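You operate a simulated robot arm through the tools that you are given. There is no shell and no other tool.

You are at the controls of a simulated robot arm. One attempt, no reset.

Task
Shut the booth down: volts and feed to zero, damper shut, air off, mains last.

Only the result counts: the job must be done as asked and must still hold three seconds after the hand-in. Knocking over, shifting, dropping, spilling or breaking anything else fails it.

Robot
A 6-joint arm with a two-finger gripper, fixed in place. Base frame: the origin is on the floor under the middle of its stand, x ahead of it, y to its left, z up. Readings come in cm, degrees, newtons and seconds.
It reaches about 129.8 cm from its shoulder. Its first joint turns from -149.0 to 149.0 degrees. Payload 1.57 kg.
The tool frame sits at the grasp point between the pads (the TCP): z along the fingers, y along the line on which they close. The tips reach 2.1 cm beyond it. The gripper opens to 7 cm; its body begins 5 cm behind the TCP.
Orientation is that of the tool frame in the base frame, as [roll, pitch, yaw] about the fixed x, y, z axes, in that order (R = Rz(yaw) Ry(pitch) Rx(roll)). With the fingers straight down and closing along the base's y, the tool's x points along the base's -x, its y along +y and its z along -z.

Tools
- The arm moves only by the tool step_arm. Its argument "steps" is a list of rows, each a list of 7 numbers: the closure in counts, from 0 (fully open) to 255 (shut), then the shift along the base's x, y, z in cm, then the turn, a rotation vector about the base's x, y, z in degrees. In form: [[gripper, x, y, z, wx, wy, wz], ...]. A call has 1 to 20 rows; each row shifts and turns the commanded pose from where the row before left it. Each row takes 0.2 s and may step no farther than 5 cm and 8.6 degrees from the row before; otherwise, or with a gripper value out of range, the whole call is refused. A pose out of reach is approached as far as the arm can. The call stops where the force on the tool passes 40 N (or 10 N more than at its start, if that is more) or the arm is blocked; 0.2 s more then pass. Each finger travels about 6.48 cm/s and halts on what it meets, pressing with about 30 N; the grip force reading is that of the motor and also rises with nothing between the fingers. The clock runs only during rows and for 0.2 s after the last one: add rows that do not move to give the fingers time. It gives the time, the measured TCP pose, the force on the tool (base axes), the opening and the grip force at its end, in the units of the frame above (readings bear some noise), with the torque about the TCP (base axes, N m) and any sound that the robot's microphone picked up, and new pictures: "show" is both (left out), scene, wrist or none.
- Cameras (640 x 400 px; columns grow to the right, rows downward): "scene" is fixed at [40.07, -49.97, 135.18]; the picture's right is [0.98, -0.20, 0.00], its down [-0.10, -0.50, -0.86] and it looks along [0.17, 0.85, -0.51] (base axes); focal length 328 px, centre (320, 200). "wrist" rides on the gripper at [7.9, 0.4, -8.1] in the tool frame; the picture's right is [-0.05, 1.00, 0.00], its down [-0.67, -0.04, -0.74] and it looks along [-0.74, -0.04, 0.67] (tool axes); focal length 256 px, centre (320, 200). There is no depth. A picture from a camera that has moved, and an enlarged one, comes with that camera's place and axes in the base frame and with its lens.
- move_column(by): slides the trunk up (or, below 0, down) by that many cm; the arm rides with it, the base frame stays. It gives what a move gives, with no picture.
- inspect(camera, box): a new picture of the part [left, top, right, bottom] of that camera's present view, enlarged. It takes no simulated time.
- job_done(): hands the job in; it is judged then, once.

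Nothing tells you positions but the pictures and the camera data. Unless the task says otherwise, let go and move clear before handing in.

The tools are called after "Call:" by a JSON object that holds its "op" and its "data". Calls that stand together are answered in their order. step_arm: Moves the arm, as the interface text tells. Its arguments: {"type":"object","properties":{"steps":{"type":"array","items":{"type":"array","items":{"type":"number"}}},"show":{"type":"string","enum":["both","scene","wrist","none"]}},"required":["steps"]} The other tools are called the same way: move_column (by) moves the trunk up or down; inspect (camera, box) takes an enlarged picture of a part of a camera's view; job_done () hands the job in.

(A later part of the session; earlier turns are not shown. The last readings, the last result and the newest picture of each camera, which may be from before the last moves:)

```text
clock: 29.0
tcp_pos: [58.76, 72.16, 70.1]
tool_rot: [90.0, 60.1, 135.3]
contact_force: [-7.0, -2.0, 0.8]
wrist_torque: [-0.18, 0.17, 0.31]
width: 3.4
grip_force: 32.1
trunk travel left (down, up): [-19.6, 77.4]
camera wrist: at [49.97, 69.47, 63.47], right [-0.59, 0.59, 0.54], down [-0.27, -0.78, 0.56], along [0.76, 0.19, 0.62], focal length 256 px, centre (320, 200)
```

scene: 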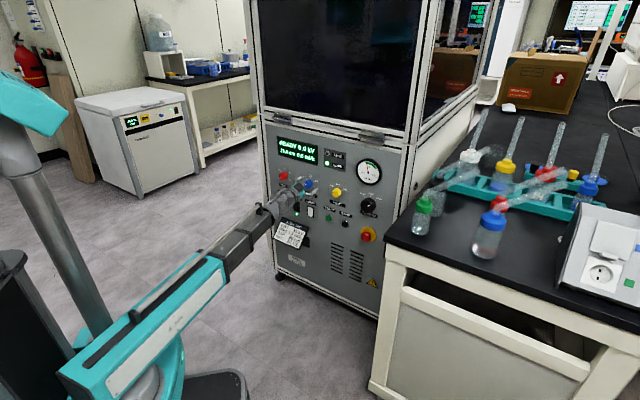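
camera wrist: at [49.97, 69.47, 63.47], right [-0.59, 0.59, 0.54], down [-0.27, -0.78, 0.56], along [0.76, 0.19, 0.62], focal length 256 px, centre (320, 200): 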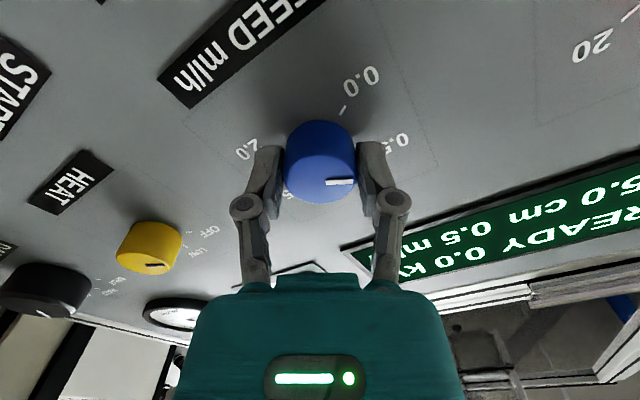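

The feed knob is gripped with little side force. I'll turn it 60° counter-clockwise.

Call:
{"op": "step_arm", "data": {"steps": [[255, 0, 0, 0, -5.303, -5.303, 0], [255, 0, 0, 0, -5.303, -5.303, 0], [255, 0, 0, 0, -5.303, -5.303, 0], [255, 0, 0, 0, -5.303, -5.303, 0], [255, 0, 0, 0, -5.303, -5.303, 0], [255, 0, 0, 0, -5.303, -5.303, 0], [255, 0, 0, 0, -5.303, -5.303, 0], [255, 0, 0, 0, -5.303, -5.303, 0], [255, 0, 0, 0, 0, 0, 0]]}}

Call:
{"op": "inspect", "data": {"camera": "scene", "box": [260, 120, 400, 207]}}

```text
clock: 31.0
tcp_pos: [58.75, 72.18, 70.13]
tool_rot: [-90.1, 59.9, -45.2]
contact_force: [-18.7, -7.0, -5.4]
wrist_torque: [0.0, 0.22, 0.21]
width: 3.4
grip_force: 31.6
trunk travel left (down, up): [-19.6, 77.4]
camera wrist: at [55.61, 63.96, 63.08], right [-0.63, 0.63, -0.46], down [-0.74, -0.31, 0.59], along [0.23, 0.71, 0.66], focal length 256 px, centre (320, 200)
```

scene: 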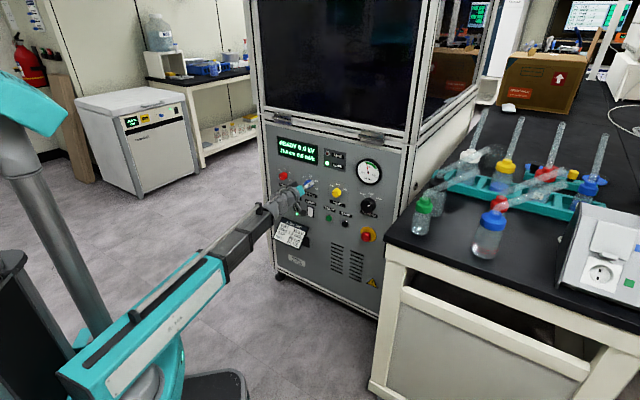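
wrist: 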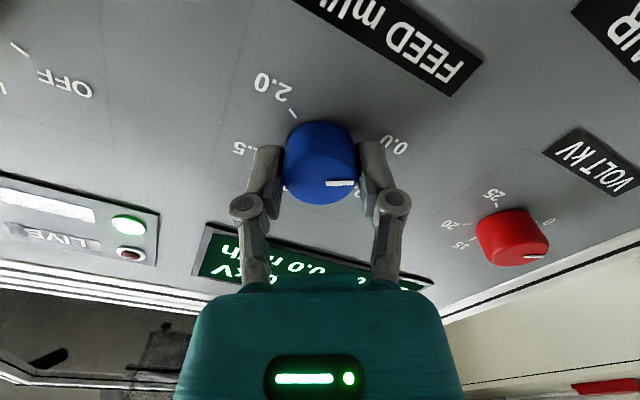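

```text
4.57 times, centred on (330, 164) of scene
camera zoom: at [40.07, -49.97, 135.18], right [0.98, -0.2, 0.0], down [-0.1, -0.5, -0.86], along [0.17, 0.85, -0.51], focal length 1497 px, centre (274, 367)
```

zoom: 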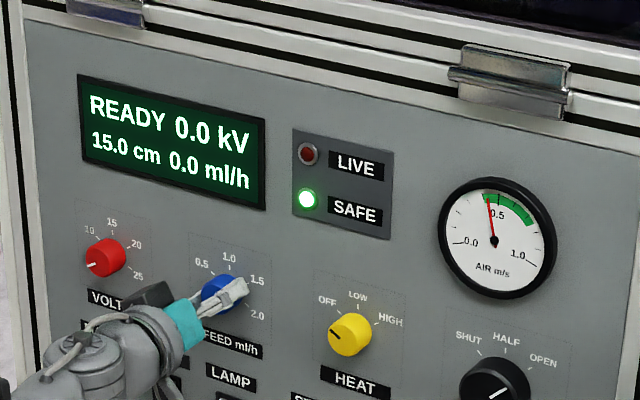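

The feed reads 0.0 ml/h. I'll release and back out.

Call:
{"op": "step_arm", "data": {"steps": [[0, 0, 0, 0, 0, 0, 0], [0, 0, 0, 0, 0, 0, 0], [0, 0, 0, 0, 0, 0, 0], [0, -1.2, -1.2, 0, 0, 0, 0], [0, -1.2, -1.2, 0, 0, 0, 0], [0, -1.2, -1.2, 0, 0, 0, 0], [0, -1.2, -1.2, 0, 0, 0, 0], [0, -1.0, -1.0, 0, 0, 0, 0], [0, 0, 0, 0, 0, 0, 0]]}}

Call:
{"op": "inspect", "data": {"camera": "scene", "box": [260, 120, 400, 207]}}

```text
clock: 33.0
tcp_pos: [53.03, 66.42, 70.11]
tool_rot: [-90.2, 60.0, -45.2]
contact_force: [0.2, -0.3, 1.2]
wrist_torque: [-0.02, 0.01, 0.01]
width: 6.98
grip_force: 0.0
trunk travel left (down, up): [-19.6, 77.4]
camera wrist: at [49.83, 58.11, 63.03], right [-0.63, 0.63, -0.45], down [-0.74, -0.31, 0.6], along [0.23, 0.71, 0.66], focal length 256 px, centre (320, 200)
```

scene: 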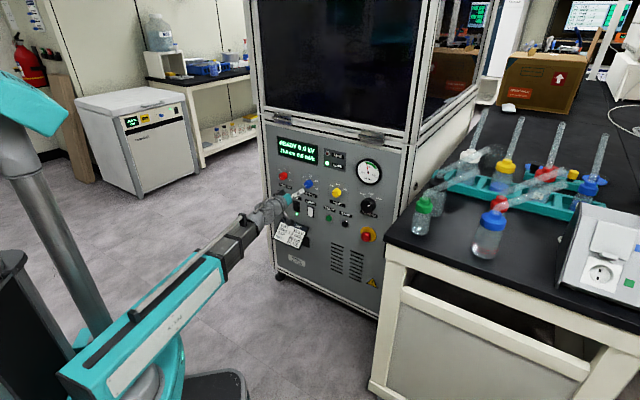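
wrist: 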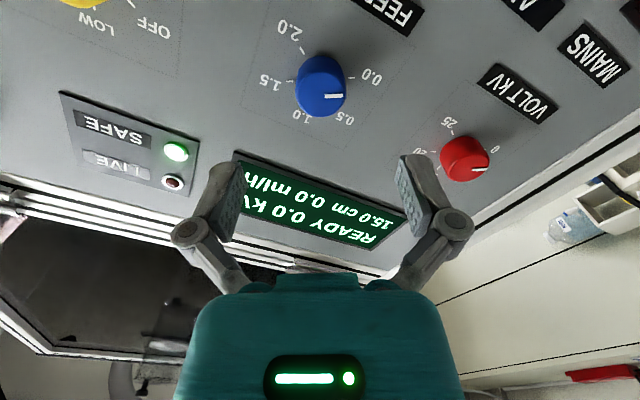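

```text
4.57 times, centred on (330, 164) of scene
camera zoom: at [40.07, -49.97, 135.18], right [0.98, -0.2, 0.0], down [-0.1, -0.5, -0.86], along [0.17, 0.85, -0.51], focal length 1497 px, centre (274, 367)
```

zoom: 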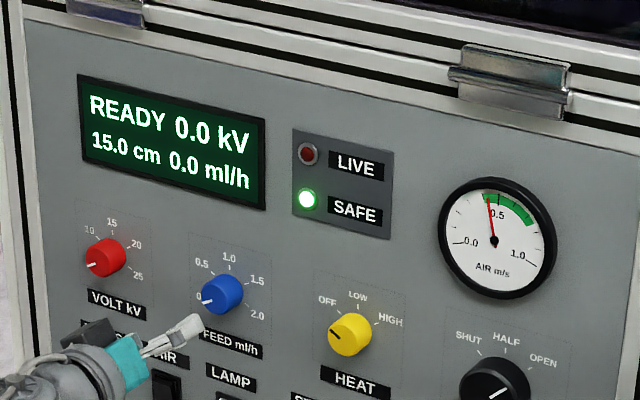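

Feed is at zero. Next is the damper at u≈19, which needs 120° counter-clockwise. I'll move sideways at stand-off while rolling towards positive angles, watching the bench on the right.

Call:
{"op": "step_arm", "data": {"steps": [[0, 1.68, -1.68, 0, 5.303, 5.303, 0], [0, 1.68, -1.68, 0, 5.303, 5.303, 0], [0, 1.68, -1.68, 0, 5.303, 5.303, 0], [0, 1.68, -1.68, 0, 5.303, 5.303, 0], [0, 1.68, -1.68, 0, 5.303, 5.303, 0], [0, 1.68, -1.68, 0, 5.303, 5.303, 0], [0, 1.68, -1.68, 0, 5.303, 5.303, 0], [0, 1.68, -1.68, 0, 5.303, 5.303, 0], [0, 1.68, -1.68, 0, 5.303, 5.303, 0], [0, 0, 0, 0, 0, 0, 0]]}}

```text
clock: 35.2
tcp_pos: [67.67, 51.98, 70.1]
tool_rot: [89.8, 52.4, 134.9]
contact_force: [-0.2, 0.2, -0.4]
wrist_torque: [-0.01, -0.04, 0.01]
width: 6.99
grip_force: 0.0
out of reach, approached as far as the arm can: row 6
trunk travel left (down, up): [-19.6, 77.4]
camera wrist: at [58.23, 49.91, 64.11], right [-0.54, 0.54, 0.65], down [-0.22, -0.83, 0.51], along [0.81, 0.13, 0.57], focal length 256 px, centre (320, 200)
```

scene: 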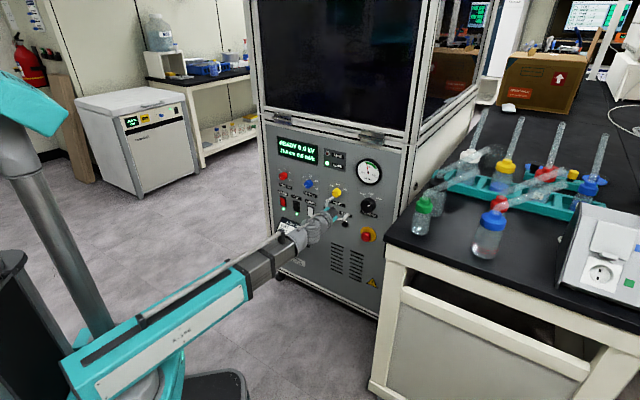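
wrist: 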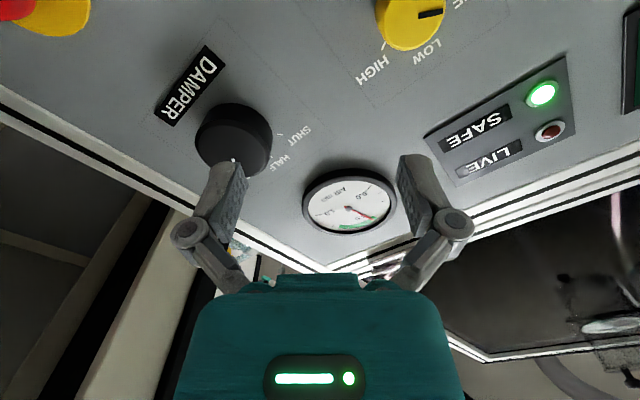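

Call:
{"op": "step_arm", "data": {"steps": [[0, 1.14, -1.14, 0, 5.303, 5.303, 0], [0, 1.14, -1.14, 0, 5.303, 5.303, 0], [0, 1.14, -1.14, 0, 5.303, 5.303, 0], [0, 1.14, -1.14, 0, 5.303, 5.303, 0], [0, 1.14, -1.14, 0, 5.303, 5.303, 0], [0, 0, 0, 0, 5.303, 5.303, 0], [0, 0, 0, 0, 5.303, 5.303, 0], [0, 0, 0, 0, 5.303, 5.303, 0], [0, 0, 0, 0, 0, 0, 0]]}}

Call:
{"op": "inspect", "data": {"camera": "wrist", "box": [200, 30, 440, 180]}}

```text
clock: 37.2
tcp_pos: [72.51, 47.38, 71.03]
tool_rot: [87.0, -6.9, 134.4]
contact_force: [-0.4, 0.0, 0.0]
wrist_torque: [0.03, 0.01, -0.03]
width: 7.0
grip_force: 0.0
out of reach, approached as far as the arm can: row 7, 8
trunk travel left (down, up): [-19.6, 77.4]
camera wrist: at [61.29, 47.26, 72.05], right [0.08, -0.16, 0.98], down [-0.07, -0.99, -0.15], along [0.99, -0.06, -0.09], focal length 256 px, centre (320, 200)
```

scene: 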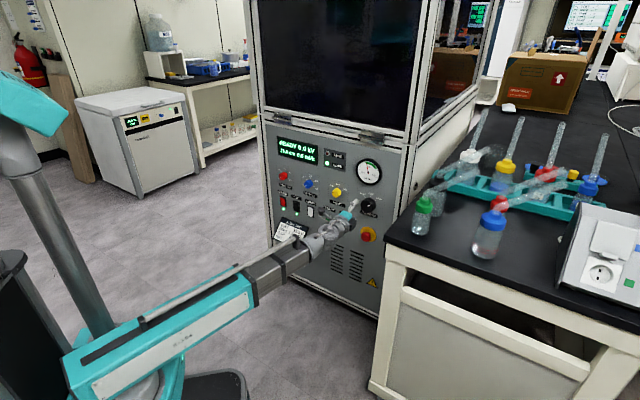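
wrist: 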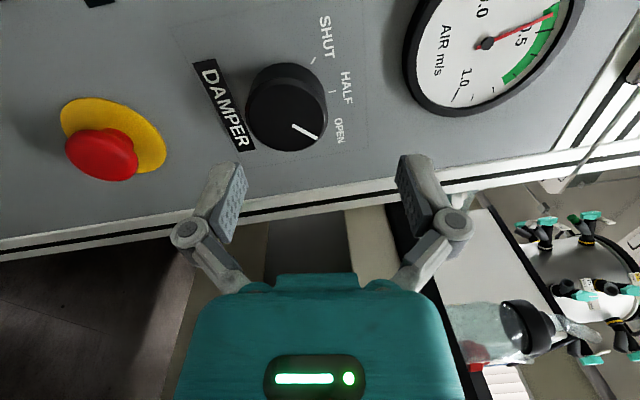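

```text
2.67 times, centred on (320, 105) of wrist
camera zoom: at [61.29, 47.26, 72.05], right [0.08, -0.16, 0.98], down [-0.07, -0.99, -0.15], along [0.99, -0.06, -0.09], focal length 683 px, centre (320, 453)
```

zoom: 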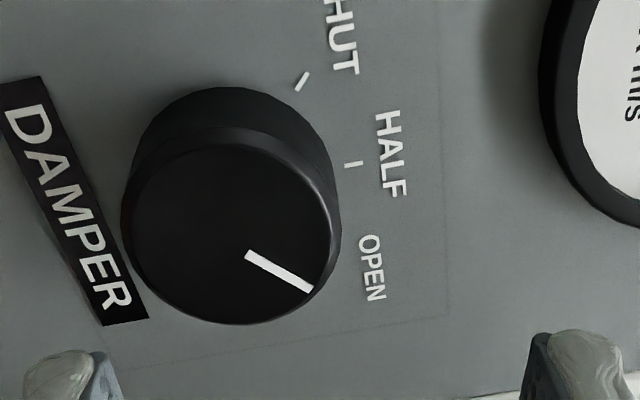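

Rolling past about 90° tilts the tool, so there's a wrist limit. I'll roll back to about +80° and check that it's straight.

Call:
{"op": "step_arm", "data": {"steps": [[0, 0, 0, 0, -5.303, -5.303, 0], [0, 0, 0, 0, -5.303, -5.303, 0], [0, 0, 0, 0, 0, 0, 0]]}}

Call:
{"op": "inspect", "data": {"camera": "wrist", "box": [200, 30, 440, 180]}}

```text
clock: 38.0
tcp_pos: [72.65, 47.32, 71.1]
tool_rot: [86.8, 8.3, 134.3]
contact_force: [0.4, 0.2, 0.3]
wrist_torque: [0.0, -0.02, -0.01]
width: 7.01
grip_force: 0.1
trunk travel left (down, up): [-19.6, 77.4]
camera wrist: at [61.33, 47.23, 69.97], right [-0.1, 0.03, 0.99], down [-0.06, -1.0, 0.02], along [0.99, -0.06, 0.1], focal length 256 px, centre (320, 200)
```

scene: 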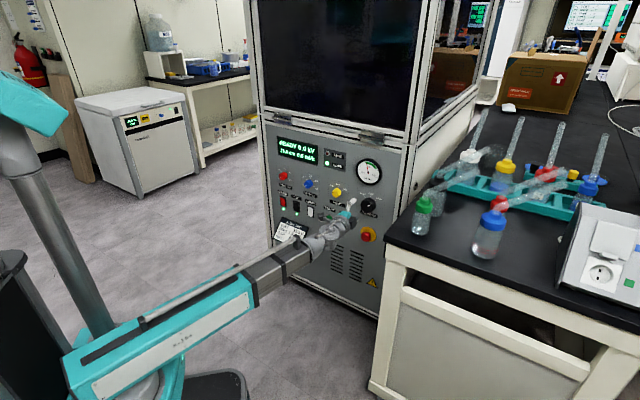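
wrist: 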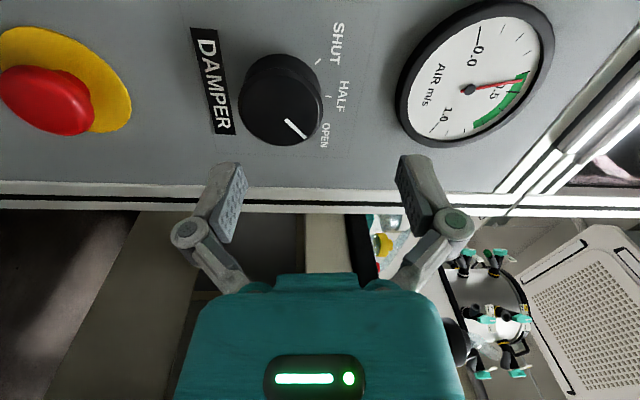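

```text
2.67 times, centred on (320, 105) of wrist
camera zoom: at [61.33, 47.23, 69.97], right [-0.1, 0.03, 0.99], down [-0.06, -1.0, 0.02], along [0.99, -0.06, 0.1], focal length 683 px, centre (320, 453)
```

zoom: 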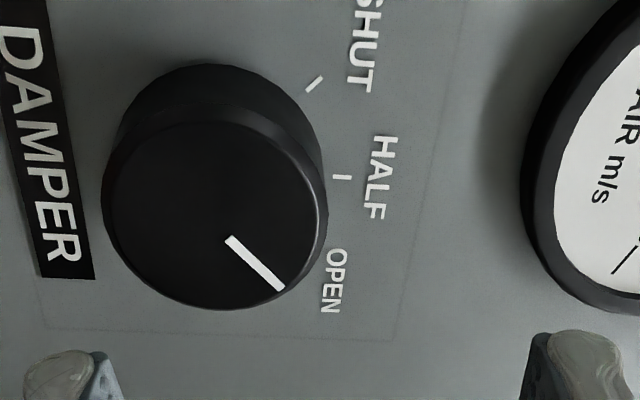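

Call:
{"op": "step_arm", "data": {"steps": [[0, 0, 0, 0, -5.303, -5.303, 0], [0, 0, 0, 0, -5.303, -5.303, 0], [0, 0, 0, 0, -5.303, -5.303, 0], [0, 0, 0, 0, 0, 0, 0]]}}

```text
clock: 39.0
tcp_pos: [72.47, 47.32, 71.01]
tool_rot: [86.5, 30.9, 134.4]
contact_force: [0.4, 0.4, -0.2]
wrist_torque: [-0.01, -0.01, -0.02]
width: 6.97
grip_force: 0.0
trunk travel left (down, up): [-19.6, 77.4]
camera wrist: at [62.04, 46.48, 66.98], right [-0.37, 0.29, 0.88], down [-0.1, -0.96, 0.27], along [0.92, 0.01, 0.38], focal length 256 px, centre (320, 200)
```

scene: 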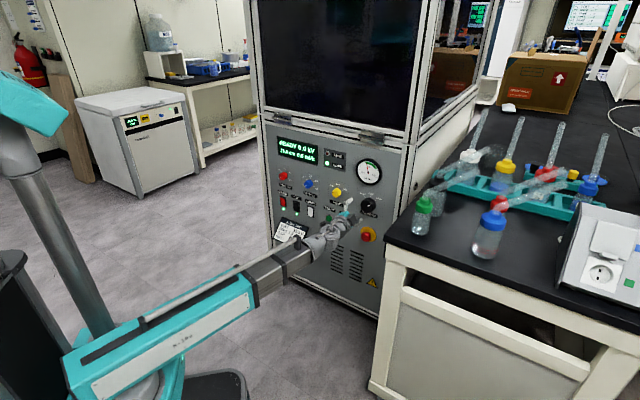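
wrist: 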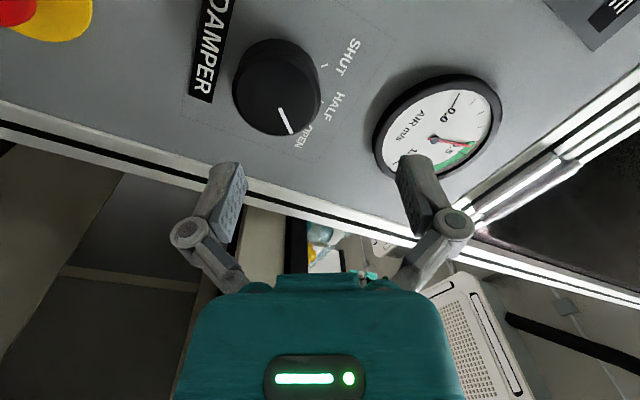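

The tool picked up a 3° tilt when it hit the wrist limit. I'll correct that about the wrist, then turn the damper in two 60° bites between +60° and 0° so the camera stays away from the bench.

Call:
{"op": "step_arm", "data": {"steps": [[0, 0.29, -0.25, -0.95, -2.119, 2.119, -1.199], [0, 0, 0, 0, 0, 0, 0]]}}

Call:
{"op": "inspect", "data": {"camera": "wrist", "box": [200, 30, 440, 180]}}

```text
clock: 39.6
tcp_pos: [72.88, 47.03, 70.0]
tool_rot: [89.9, 30.7, 134.9]
contact_force: [0.1, -0.2, 0.6]
wrist_torque: [-0.01, 0.0, -0.02]
width: 7.01
grip_force: 0.1
trunk travel left (down, up): [-19.6, 77.4]
camera wrist: at [62.17, 46.31, 66.43], right [-0.33, 0.33, 0.89], down [-0.11, -0.94, 0.31], along [0.94, 0.0, 0.35], focal length 256 px, centre (320, 200)
```

scene: 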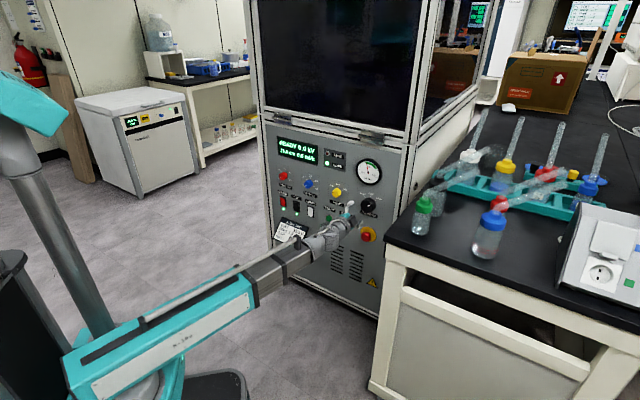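
wrist: 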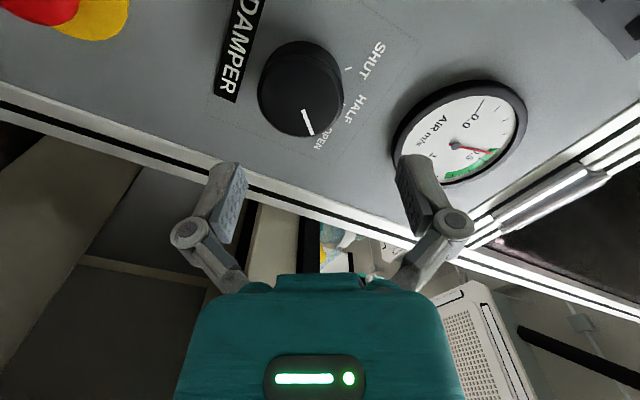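

```text
2.67 times, centred on (320, 105) of wrist
camera zoom: at [62.17, 46.31, 66.43], right [-0.33, 0.33, 0.89], down [-0.11, -0.94, 0.31], along [0.94, 0.0, 0.35], focal length 683 px, centre (320, 453)
```

zoom: 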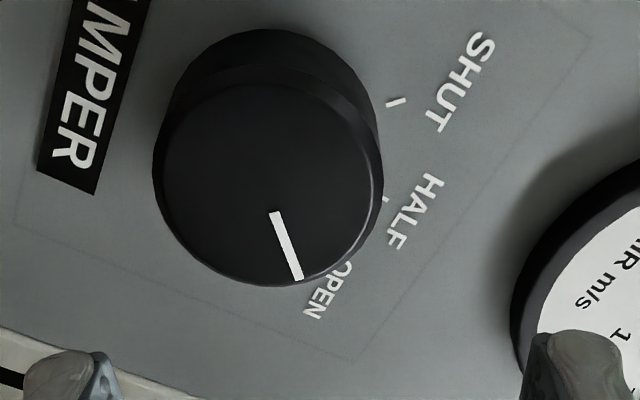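

It's straight now. The damper centre comes out at u≈18.9, z≈69.0, and its marks are about 45° apart, so the turn is about 90° in total. I'll drop 1 cm and centre on it.

Call:
{"op": "move_column", "data": {"by": -1.0}}

Call:
{"op": "step_arm", "data": {"steps": [[0, 0.42, -0.42, 0, 0, 0, 0], [0, 1, 1, 0, 0, 0, 0], [0, 0, 0, 0, 0, 0, 0]]}}

Call:
{"op": "inspect", "data": {"camera": "wrist", "box": [200, 30, 440, 180]}}

```text
clock: 40.2
tcp_pos: [72.8, 47.0, 69.14]
tool_rot: [90.0, 30.6, 134.8]
contact_force: [-0.7, 0.0, -0.6]
wrist_torque: [0.0, 0.0, -0.02]
width: 7.01
grip_force: 0.1
trunk travel left (down, up): [-18.6, 78.4]
```

```text
clock: 41.0
tcp_pos: [74.36, 47.62, 69.06]
tool_rot: [89.9, 30.8, 134.8]
contact_force: [0.0, 0.2, 0.5]
wrist_torque: [0.01, -0.01, 0.01]
width: 7.03
grip_force: 0.0
trunk travel left (down, up): [-18.6, 78.4]
camera wrist: at [63.62, 46.94, 65.44], right [-0.33, 0.33, 0.89], down [-0.11, -0.94, 0.31], along [0.94, 0.0, 0.35], focal length 256 px, centre (320, 200)
```

scene: 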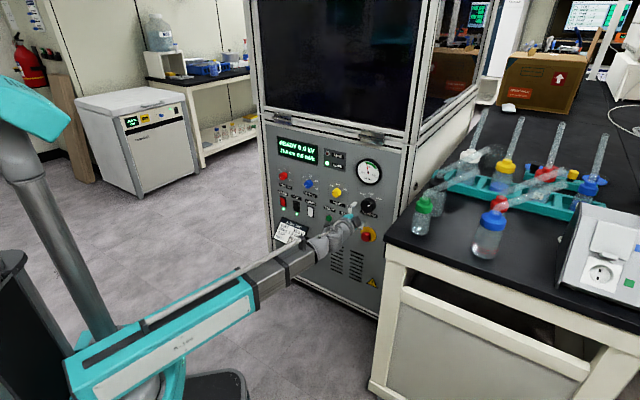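
wrist: 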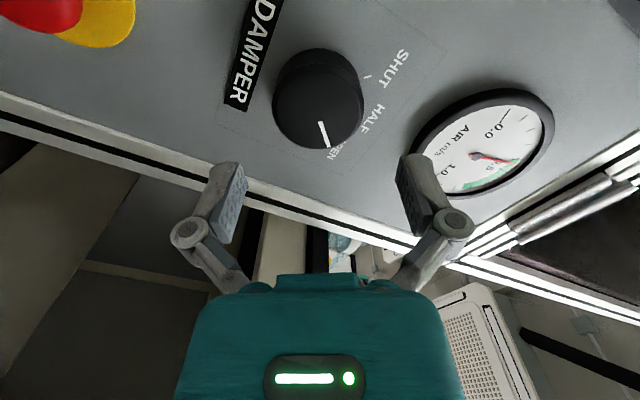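

```text
2.67 times, centred on (320, 105) of wrist
camera zoom: at [63.62, 46.94, 65.44], right [-0.33, 0.33, 0.89], down [-0.11, -0.94, 0.31], along [0.94, 0.0, 0.35], focal length 683 px, centre (320, 453)
```

zoom: 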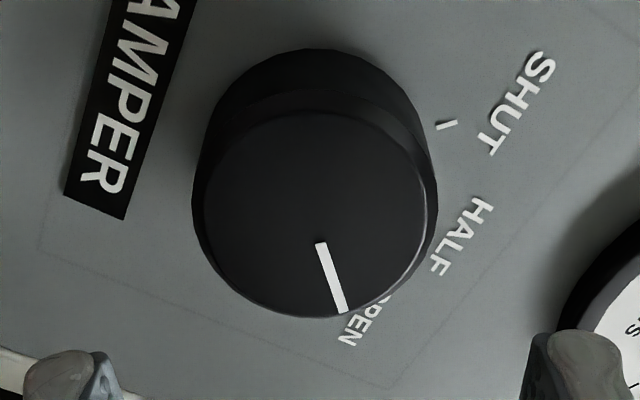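

Call:
{"op": "move_column", "data": {"by": -0.15}}

Call:
{"op": "step_arm", "data": {"steps": [[0, 1, 1, 0, 0, 0, 0], [0, 1, 1, 0, 0, 0, 0], [0, 1, 1, 0, 0, 0, 0], [0, 0, 0, 0, 0, 0, 0]]}}

```text
clock: 41.5
tcp_pos: [74.25, 47.65, 68.9]
tool_rot: [90.1, 30.7, 134.8]
contact_force: [0.5, 0.3, -0.6]
wrist_torque: [0.0, -0.02, 0.05]
width: 6.99
grip_force: 0.1
trunk travel left (down, up): [-18.4, 78.6]
```

```text
clock: 42.5
tcp_pos: [77.39, 50.7, 68.89]
tool_rot: [90.0, 30.8, 134.9]
contact_force: [0.6, 0.5, 0.5]
wrist_torque: [0.01, -0.01, 0.0]
width: 6.98
grip_force: 0.0
trunk travel left (down, up): [-18.4, 78.6]
camera wrist: at [66.62, 49.95, 65.29], right [-0.33, 0.33, 0.89], down [-0.11, -0.94, 0.31], along [0.94, 0.0, 0.35], focal length 256 px, centre (320, 200)
```

scene: 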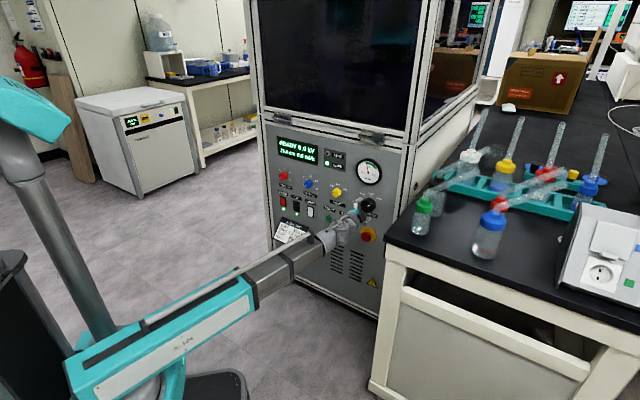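
wrist: 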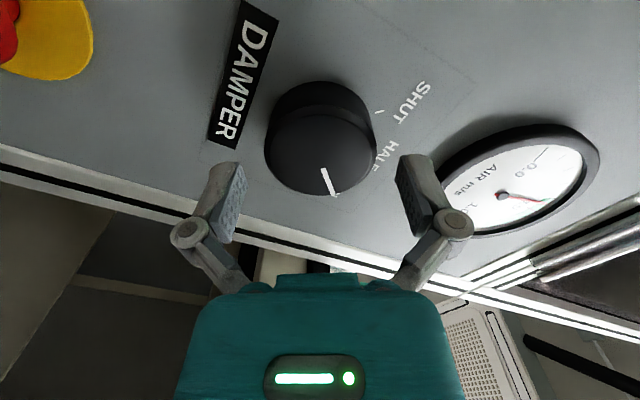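

The knob is centred between the fingers, so I'll go in the last 2 cm.

Call:
{"op": "step_arm", "data": {"steps": [[0, 0.5, 0.5, 0, 0, 0, 0], [0, 0.5, 0.5, 0, 0, 0, 0], [0, 0.44, 0.44, 0, 0, 0, 0], [0, 0, 0, 0, 0, 0, 0]], "show": "wrist"}}

```text
clock: 43.5
tcp_pos: [78.8, 52.17, 68.83]
tool_rot: [90.0, 30.7, 134.9]
contact_force: [-0.4, -0.3, -0.2]
wrist_torque: [0.03, 0.0, -0.01]
width: 6.99
grip_force: 0.0
trunk travel left (down, up): [-18.4, 78.6]
camera wrist: at [68.06, 51.4, 65.29], right [-0.33, 0.33, 0.89], down [-0.11, -0.94, 0.31], along [0.94, 0.0, 0.35], focal length 256 px, centre (320, 200)
```

wrist: 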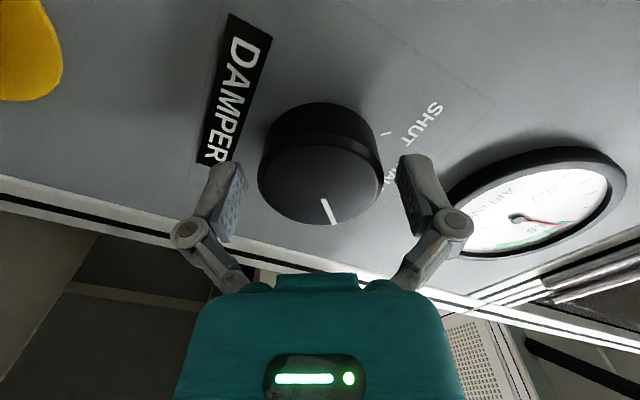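

Call:
{"op": "step_arm", "data": {"steps": [[255, 0, 0, 0, 0, 0, 0], [255, 0, 0, 0, 0, 0, 0], [255, 0, 0, 0, 0, 0, 0], [255, 0, 0, 0, 0, 0, 0]], "show": "wrist"}}

```text
clock: 44.5
tcp_pos: [78.76, 52.04, 68.84]
tool_rot: [90.1, 30.8, 134.8]
contact_force: [-5.6, -4.1, -1.7]
wrist_torque: [0.05, -0.01, -0.25]
width: 5.51
grip_force: 32.0
trunk travel left (down, up): [-18.4, 78.6]
camera wrist: at [68.04, 51.36, 65.3], right [-0.33, 0.33, 0.89], down [-0.11, -0.94, 0.31], along [0.94, 0.0, 0.35], focal length 256 px, centre (320, 200)
```

wrist: 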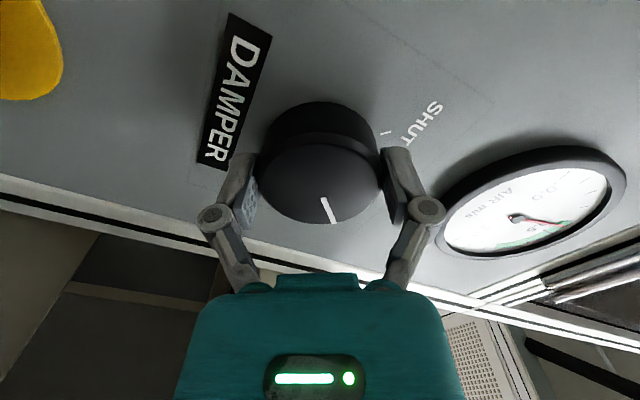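

The damper is gripped at 5.5 cm with low side force. I'll turn the first 45° counter-clockwise.

Call:
{"op": "step_arm", "data": {"steps": [[255, 0, 0, 0, -5.303, -5.303, 0], [255, 0, 0, 0, -5.303, -5.303, 0], [255, 0, 0, 0, -5.303, -5.303, 0], [255, 0, 0, 0, -5.303, -5.303, 0], [255, 0, 0, 0, -5.303, -5.303, 0], [255, 0, 0, 0, -5.303, -5.303, 0], [255, 0, 0, 0, 0, 0, 0]]}}

Call:
{"op": "inspect", "data": {"camera": "scene", "box": [310, 140, 410, 202]}}

```text
clock: 46.1
tcp_pos: [78.82, 52.03, 68.85]
tool_rot: [89.6, 75.8, 134.4]
contact_force: [-4.5, -14.5, -13.0]
wrist_torque: [0.0, -0.03, -0.1]
width: 5.52
grip_force: 32.2
trunk travel left (down, up): [-18.4, 78.6]
camera wrist: at [71.45, 48.0, 61.36], right [-0.67, 0.68, 0.3], down [-0.39, -0.67, 0.64], along [0.63, 0.31, 0.71], focal length 256 px, centre (320, 200)
```

scene: 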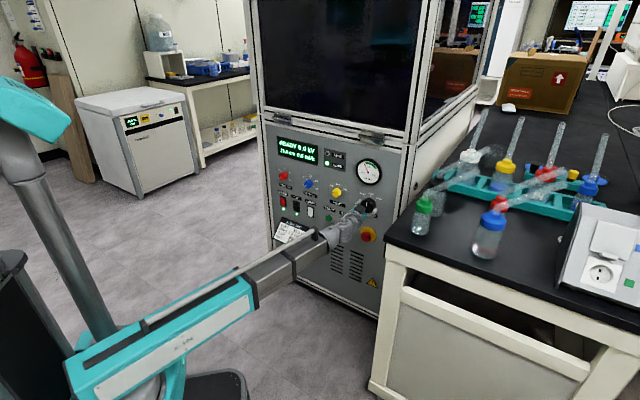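
wrist: 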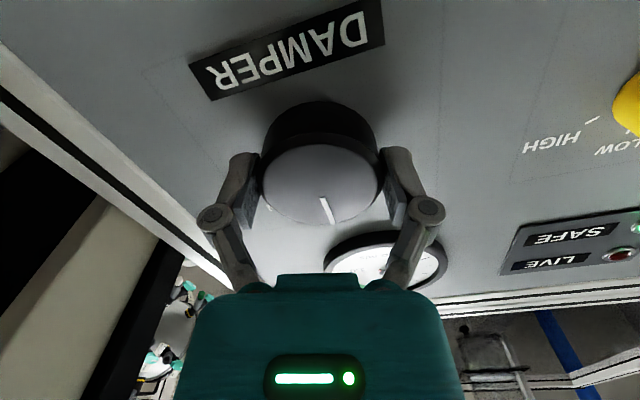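

```text
6.40 times, centred on (360, 171) of scene
camera zoom: at [40.07, -49.97, 135.18], right [0.98, -0.2, 0.0], down [-0.1, -0.5, -0.86], along [0.17, 0.85, -0.51], focal length 2096 px, centre (64, 386)
```

zoom: 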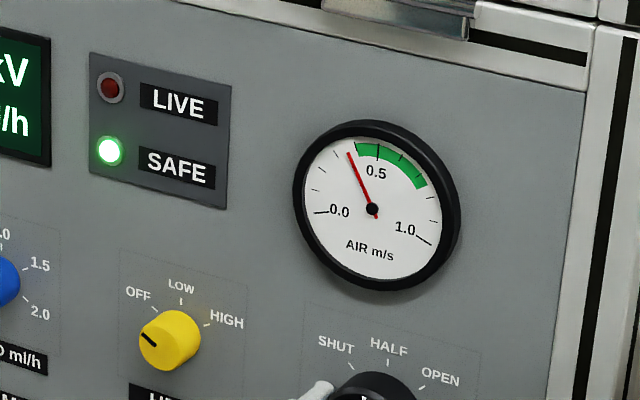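

The gauge has dropped, so the damper is at HALF. I'll turn the remaining 45°.

Call:
{"op": "step_arm", "data": {"steps": [[255, -0.04, -0.1, 0, -5.303, -5.303, 0], [255, 0, 0, 0, -5.303, -5.303, 0], [255, 0, 0, 0, -5.303, -5.303, 0], [255, 0, 0, 0, -5.303, -5.303, 0], [255, 0, 0, 0, -5.303, -5.303, 0], [255, 0, 0, 0, -5.303, -5.303, 0], [255, 0, 0, 0, 0, 0, 0]]}}

Call:
{"op": "inspect", "data": {"camera": "scene", "box": [310, 140, 410, 202]}}

```text
clock: 47.7
tcp_pos: [78.97, 51.97, 68.87]
tool_rot: [-89.9, 59.3, -45.0]
contact_force: [30.0, 2.5, 8.5]
wrist_torque: [0.13, -0.16, 0.09]
width: 5.48
grip_force: 32.1
trunk travel left (down, up): [-18.4, 78.6]
camera wrist: at [75.79, 43.64, 61.92], right [-0.62, 0.63, -0.46], down [-0.75, -0.31, 0.59], along [0.23, 0.72, 0.66], focal length 256 px, centre (320, 200)
```

scene: 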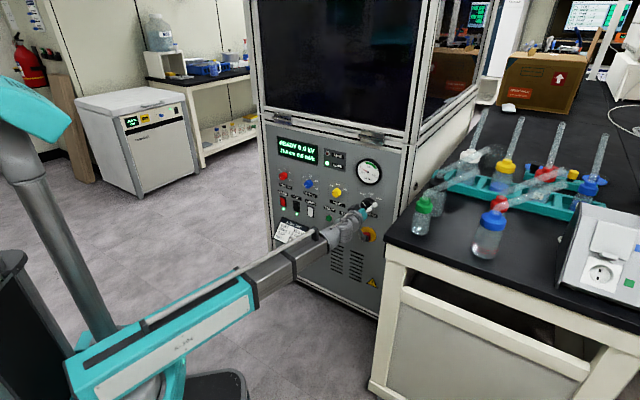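
wrist: 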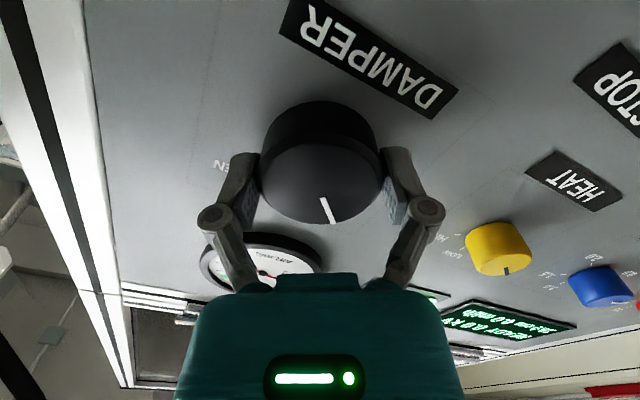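

```text
6.40 times, centred on (360, 171) of scene
camera zoom: at [40.07, -49.97, 135.18], right [0.98, -0.2, 0.0], down [-0.1, -0.5, -0.86], along [0.17, 0.85, -0.51], focal length 2096 px, centre (64, 386)
```

zoom: 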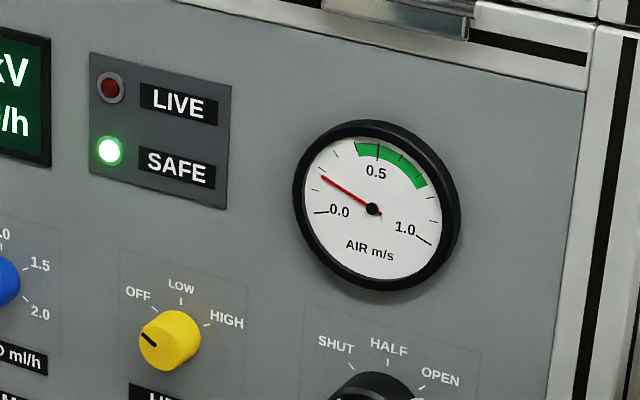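

The gauge has fallen further. I'll release, back off, and read the pointer.

Call:
{"op": "step_arm", "data": {"steps": [[0, 0, 0, 0, 0, 0, 0], [0, 0, 0, 0, 0, 0, 0], [0, 0, 0, 0, 0, 0, 0], [0, -1, -1, 0, 0, 0, 0], [0, -1, -1, 0, 0, 0, 0], [0, -1, -1, 0, 0, 0, 0], [0, -1, -1, 0, 0, 0, 0], [0, -1, -1, 0, 0, 0, 0], [0, 0, 0, 0, 0, 0, 0]]}}

Call:
{"op": "inspect", "data": {"camera": "scene", "box": [330, 155, 400, 215]}}

Call:
{"op": "inspect", "data": {"camera": "wrist", "box": [200, 30, 440, 180]}}

```text
clock: 49.7
tcp_pos: [73.63, 46.9, 68.92]
tool_rot: [-89.7, 59.3, -44.7]
contact_force: [0.8, 0.7, 0.3]
wrist_torque: [0.01, -0.03, 0.01]
width: 7.0
grip_force: 0.2
trunk travel left (down, up): [-18.4, 78.6]
camera wrist: at [70.58, 38.7, 61.96], right [-0.63, 0.63, -0.46], down [-0.75, -0.31, 0.59], along [0.23, 0.71, 0.66], focal length 256 px, centre (320, 200)
```

scene: 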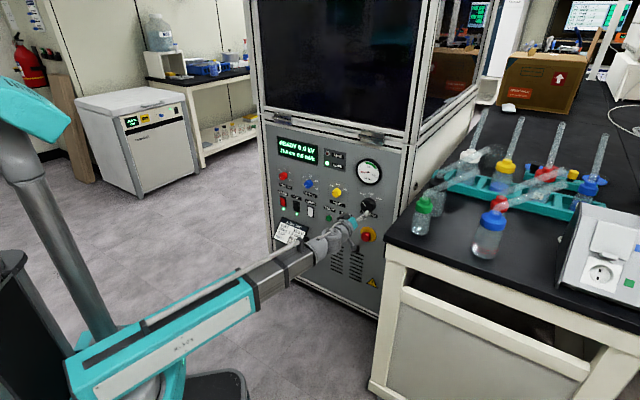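
wrist: 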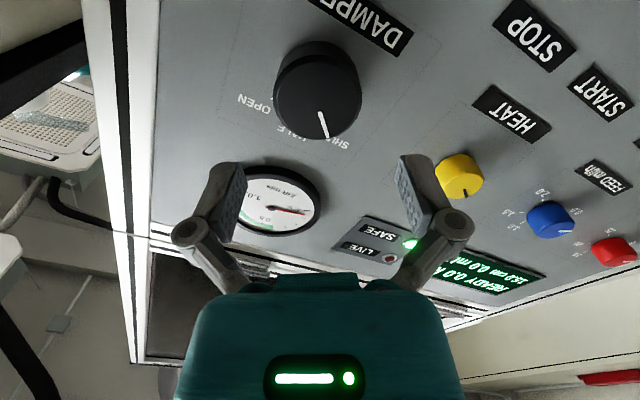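

```text
6.67 times, centred on (365, 185) of scene
camera zoom: at [40.07, -49.97, 135.18], right [0.98, -0.2, 0.0], down [-0.1, -0.5, -0.86], along [0.17, 0.85, -0.51], focal length 2183 px, centre (20, 300)
```

zoom: 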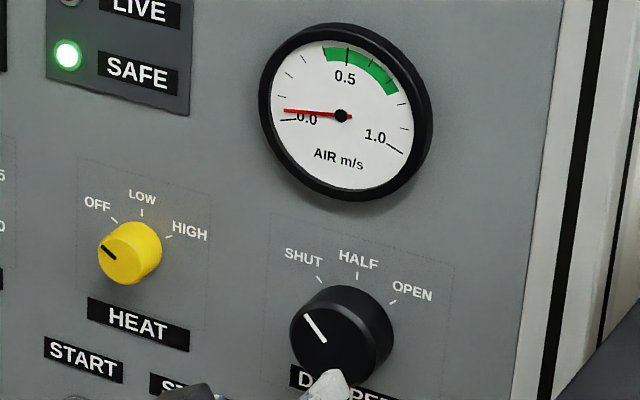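

```text
2.67 times, centred on (320, 105) of wrist
camera zoom: at [70.58, 38.7, 61.96], right [-0.63, 0.63, -0.46], down [-0.75, -0.31, 0.59], along [0.23, 0.71, 0.66], focal length 683 px, centre (320, 453)
```

zoom: 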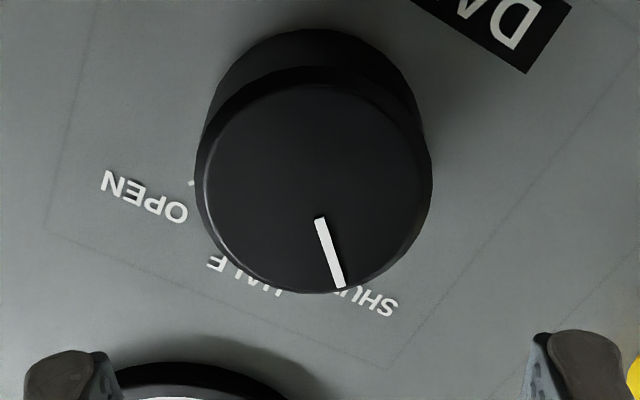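

The damper is at SHUT and the gauge reads near zero. For the AIR rocker I'll move across at stand-off height, level the roll and close the fingers to make a pressing tip.

Call:
{"op": "step_arm", "data": {"steps": [[0, -2.28, 2.02, 0, 1.81, 1.81, 0], [0, -2.28, 2.02, 0, 1.81, 1.81, 0], [0, -2.28, 2.02, 0, 1.81, 1.81, 0], [0, -2.28, 2.02, 0, 1.81, 1.81, 0], [0, -2.28, 2.02, 0, 1.81, 1.81, 0], [0, -2.28, 2.02, 0, 1.81, 1.81, 0], [0, -2.28, 2.02, 0, 1.81, 1.81, 0], [0, -2.28, 2.02, 0, 1.81, 1.81, 0], [0, -2.28, 2.02, 0, 1.81, 1.81, 0], [0, -2.28, 2.02, 0, 1.81, 1.81, 0], [255, -2.28, 2.02, 0, 1.81, 1.81, 0], [255, -2.28, 2.02, 0, 1.81, 1.81, 0], [255, 0, 0, 0, 0, 0, 0], [255, 0, 0, 0, 0, 0, 0]]}}

```text
clock: 52.7
tcp_pos: [46.42, 71.25, 68.94]
tool_rot: [25.8, 89.8, 70.8]
contact_force: [0.6, 0.7, 0.5]
wrist_torque: [-0.02, 0.0, -0.01]
width: 0.0
grip_force: 28.5
trunk travel left (down, up): [-18.4, 78.6]
camera wrist: at [40.33, 65.82, 61.07], right [-0.71, 0.71, 0.05], down [-0.5, -0.55, 0.66], along [0.5, 0.44, 0.75], focal length 256 px, centre (320, 200)
```

scene: 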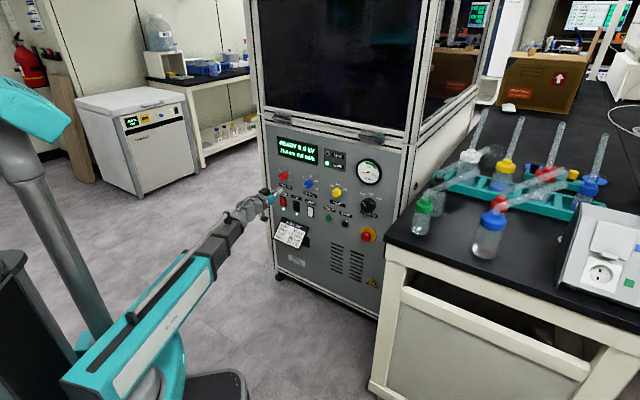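
wrist: 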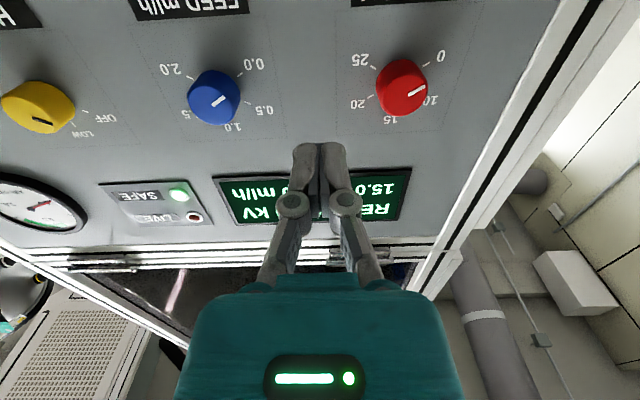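

The fingers are closed into a tip about 2.6 cm wide, lined up with AIR (u≈−17.6). I'll lower the column so the tip is level with the top half of the rocker.

Call:
{"op": "move_column", "data": {"by": -11.7}}

Call:
{"op": "step_arm", "data": {"steps": [[255, 1.2, 1.2, 0, 0, 0, 0], [255, 0, 0, 0, 0, 0, 0]]}}

Call:
{"op": "inspect", "data": {"camera": "wrist", "box": [220, 40, 460, 190]}}

```text
clock: 54.2
tcp_pos: [46.44, 71.2, 57.15]
tool_rot: [18.4, 89.8, 63.4]
contact_force: [0.5, -0.1, -0.3]
wrist_torque: [-0.04, 0.0, 0.0]
width: 0.02
grip_force: 28.5
trunk travel left (down, up): [-6.7, 90.3]
```

```text
clock: 54.8
tcp_pos: [47.51, 72.33, 57.21]
tool_rot: [19.2, 89.8, 64.0]
contact_force: [-0.6, 0.4, -0.5]
wrist_torque: [0.04, 0.0, 0.0]
width: 0.03
grip_force: 28.7
trunk travel left (down, up): [-6.7, 90.3]
camera wrist: at [41.59, 66.99, 49.37], right [-0.71, 0.71, 0.05], down [-0.5, -0.55, 0.66], along [0.5, 0.44, 0.75], focal length 256 px, centre (320, 200)
```

scene: 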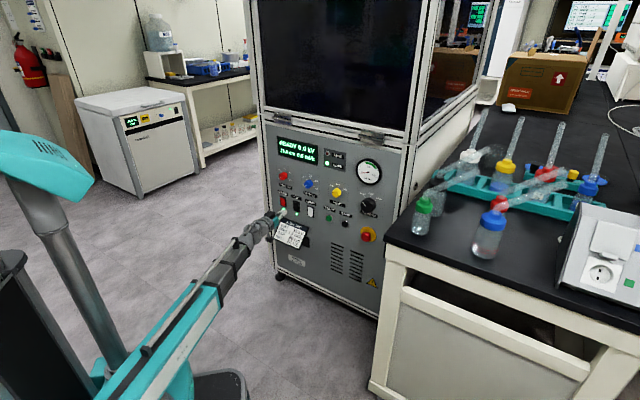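
wrist: 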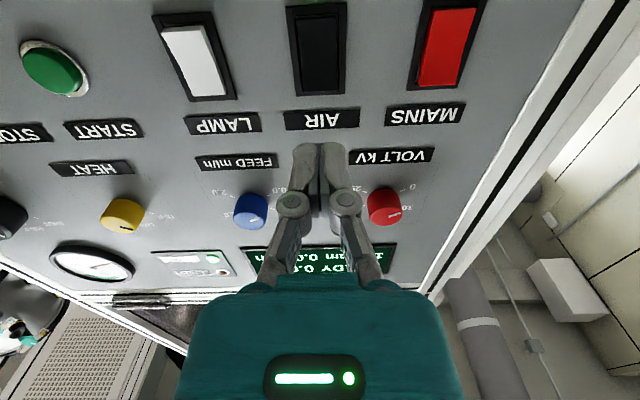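

```text
2.67 times, centred on (340, 115) of wrist
camera zoom: at [41.59, 66.99, 49.37], right [-0.71, 0.71, 0.05], down [-0.5, -0.55, 0.66], along [0.5, 0.44, 0.75], focal length 683 px, centre (267, 427)
```

zoom: 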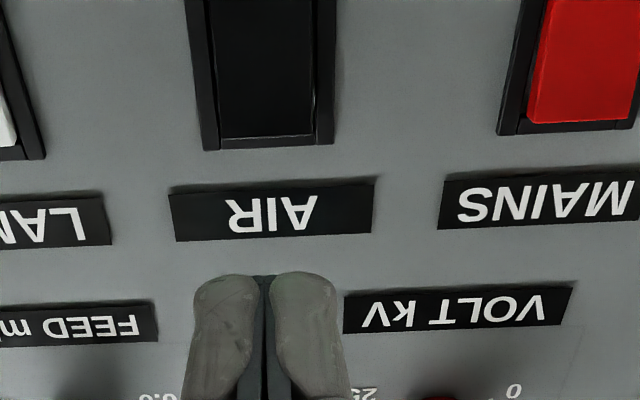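

The tip is lined up with the AIR rocker. I'll approach quickly to within about 1 cm, then press slowly.

Call:
{"op": "step_arm", "data": {"steps": [[255, 1.06, 1.06, 0, 0, 0, 0], [255, 1.06, 1.06, 0, 0, 0, 0], [255, 1.06, 1.06, 0, 0, 0, 0], [255, 0.9, 0.9, 0, 0, 0, 0], [255, 0, 0, 0, 0, 0, 0]]}}

Call:
{"op": "inspect", "data": {"camera": "wrist", "box": [220, 60, 460, 210]}}

```text
clock: 56.0
tcp_pos: [51.68, 76.42, 57.34]
tool_rot: [25.6, 89.9, 70.5]
contact_force: [-0.2, -0.3, 0.9]
wrist_torque: [0.0, -0.01, 0.03]
width: 0.0
grip_force: 28.2
trunk travel left (down, up): [-6.7, 90.3]
camera wrist: at [45.64, 71.11, 49.37], right [-0.71, 0.71, 0.05], down [-0.5, -0.55, 0.66], along [0.5, 0.44, 0.75], focal length 256 px, centre (320, 200)
```

scene: 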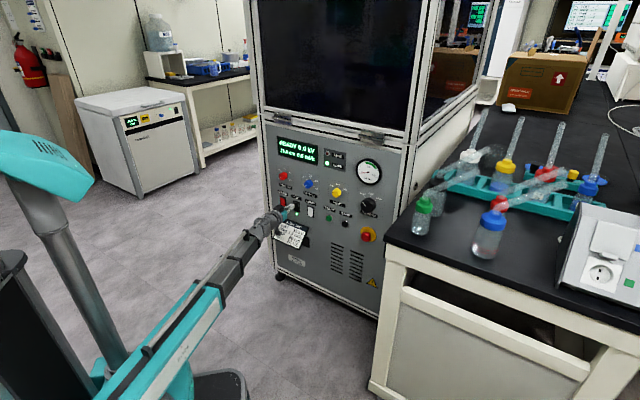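
wrist: 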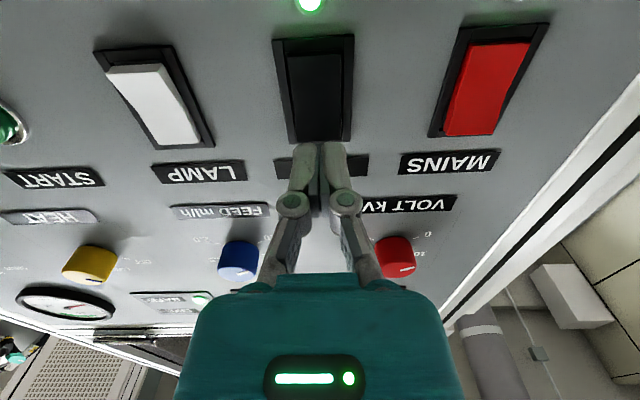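

```text
2.67 times, centred on (340, 135) of wrist
camera zoom: at [45.64, 71.11, 49.37], right [-0.71, 0.71, 0.05], down [-0.5, -0.55, 0.66], along [0.5, 0.44, 0.75], focal length 683 px, centre (267, 373)
```

zoom: 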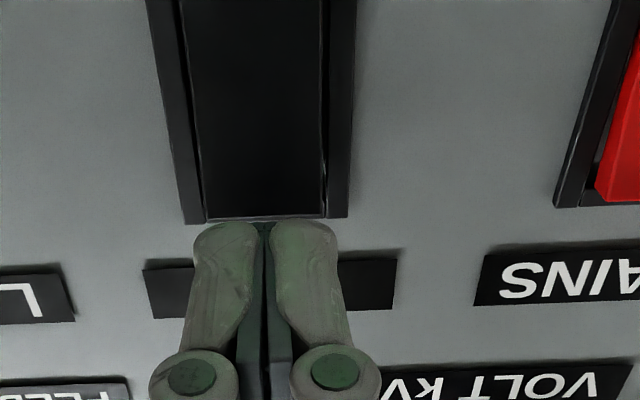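

Call:
{"op": "move_column", "data": {"by": -0.3}}

Call:
{"op": "step_arm", "data": {"steps": [[255, 0.14, 0.14, 0, 0, 0, 0], [255, 0.14, 0.14, 0, 0, 0, 0], [255, 0.14, 0.14, 0, 0, 0, 0], [255, 0.14, 0.14, 0, 0, 0, 0], [255, 0.14, 0.14, 0, 0, 0, 0], [255, 0.14, 0.14, 0, 0, 0, 0], [255, 0.14, 0.14, 0, 0, 0, 0]], "show": "wrist"}}

```text
clock: 56.5
tcp_pos: [51.66, 76.44, 56.9]
tool_rot: [25.2, 89.9, 70.2]
contact_force: [0.2, 0.4, -0.1]
wrist_torque: [-0.03, -0.01, 0.01]
width: 0.0
grip_force: 29.2
trunk travel left (down, up): [-6.4, 90.6]
```

```text
clock: 58.1
tcp_pos: [52.6, 77.33, 56.91]
tool_rot: [28.2, 89.8, 73.1]
contact_force: [1.0, 0.5, 0.5]
wrist_torque: [-0.01, 0.03, 0.03]
width: 0.0
grip_force: 28.4
trunk travel left (down, up): [-6.4, 90.6]
camera wrist: at [46.61, 72.08, 49.06], right [-0.71, 0.71, 0.05], down [-0.5, -0.55, 0.67], along [0.5, 0.44, 0.74], focal length 256 px, centre (320, 200)
```

wrist: 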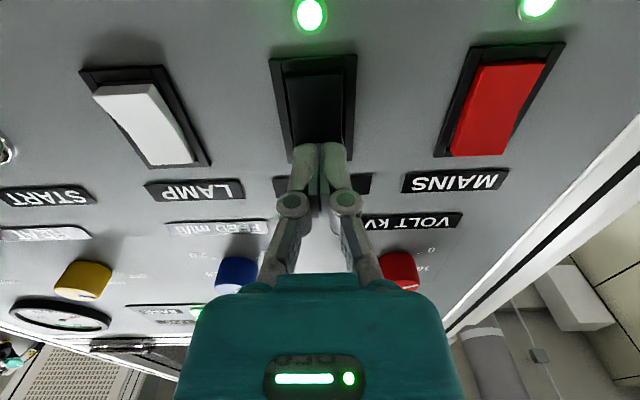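

Call:
{"op": "step_arm", "data": {"steps": [[255, 0.14, 0.14, 0, 0, 0, 0], [255, 0.14, 0.14, 0, 0, 0, 0], [255, 0.14, 0.14, 0, 0, 0, 0], [255, 0.14, 0.14, 0, 0, 0, 0]], "show": "wrist"}}

```text
clock: 59.2
tcp_pos: [52.95, 77.72, 56.87]
tool_rot: [53.2, 89.8, 98.3]
contact_force: [-2.9, -2.4, -1.7]
wrist_torque: [-0.05, 0.05, -0.03]
width: 0.62
grip_force: 28.4
trunk travel left (down, up): [-6.4, 90.6]
stopped in row 4: the force on the tool passed its limit at 42 N (the readings are from after the stop); the commanded pose is now the measured one
camera wrist: at [46.9, 72.39, 49.08], right [-0.71, 0.71, 0.06], down [-0.5, -0.55, 0.67], along [0.5, 0.44, 0.74], focal length 256 px, centre (320, 200)
```

wrist: 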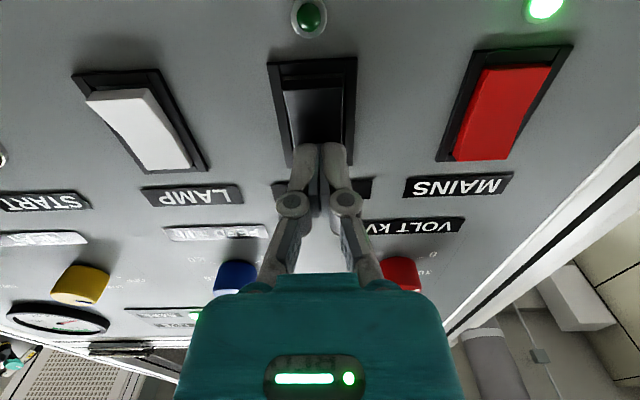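

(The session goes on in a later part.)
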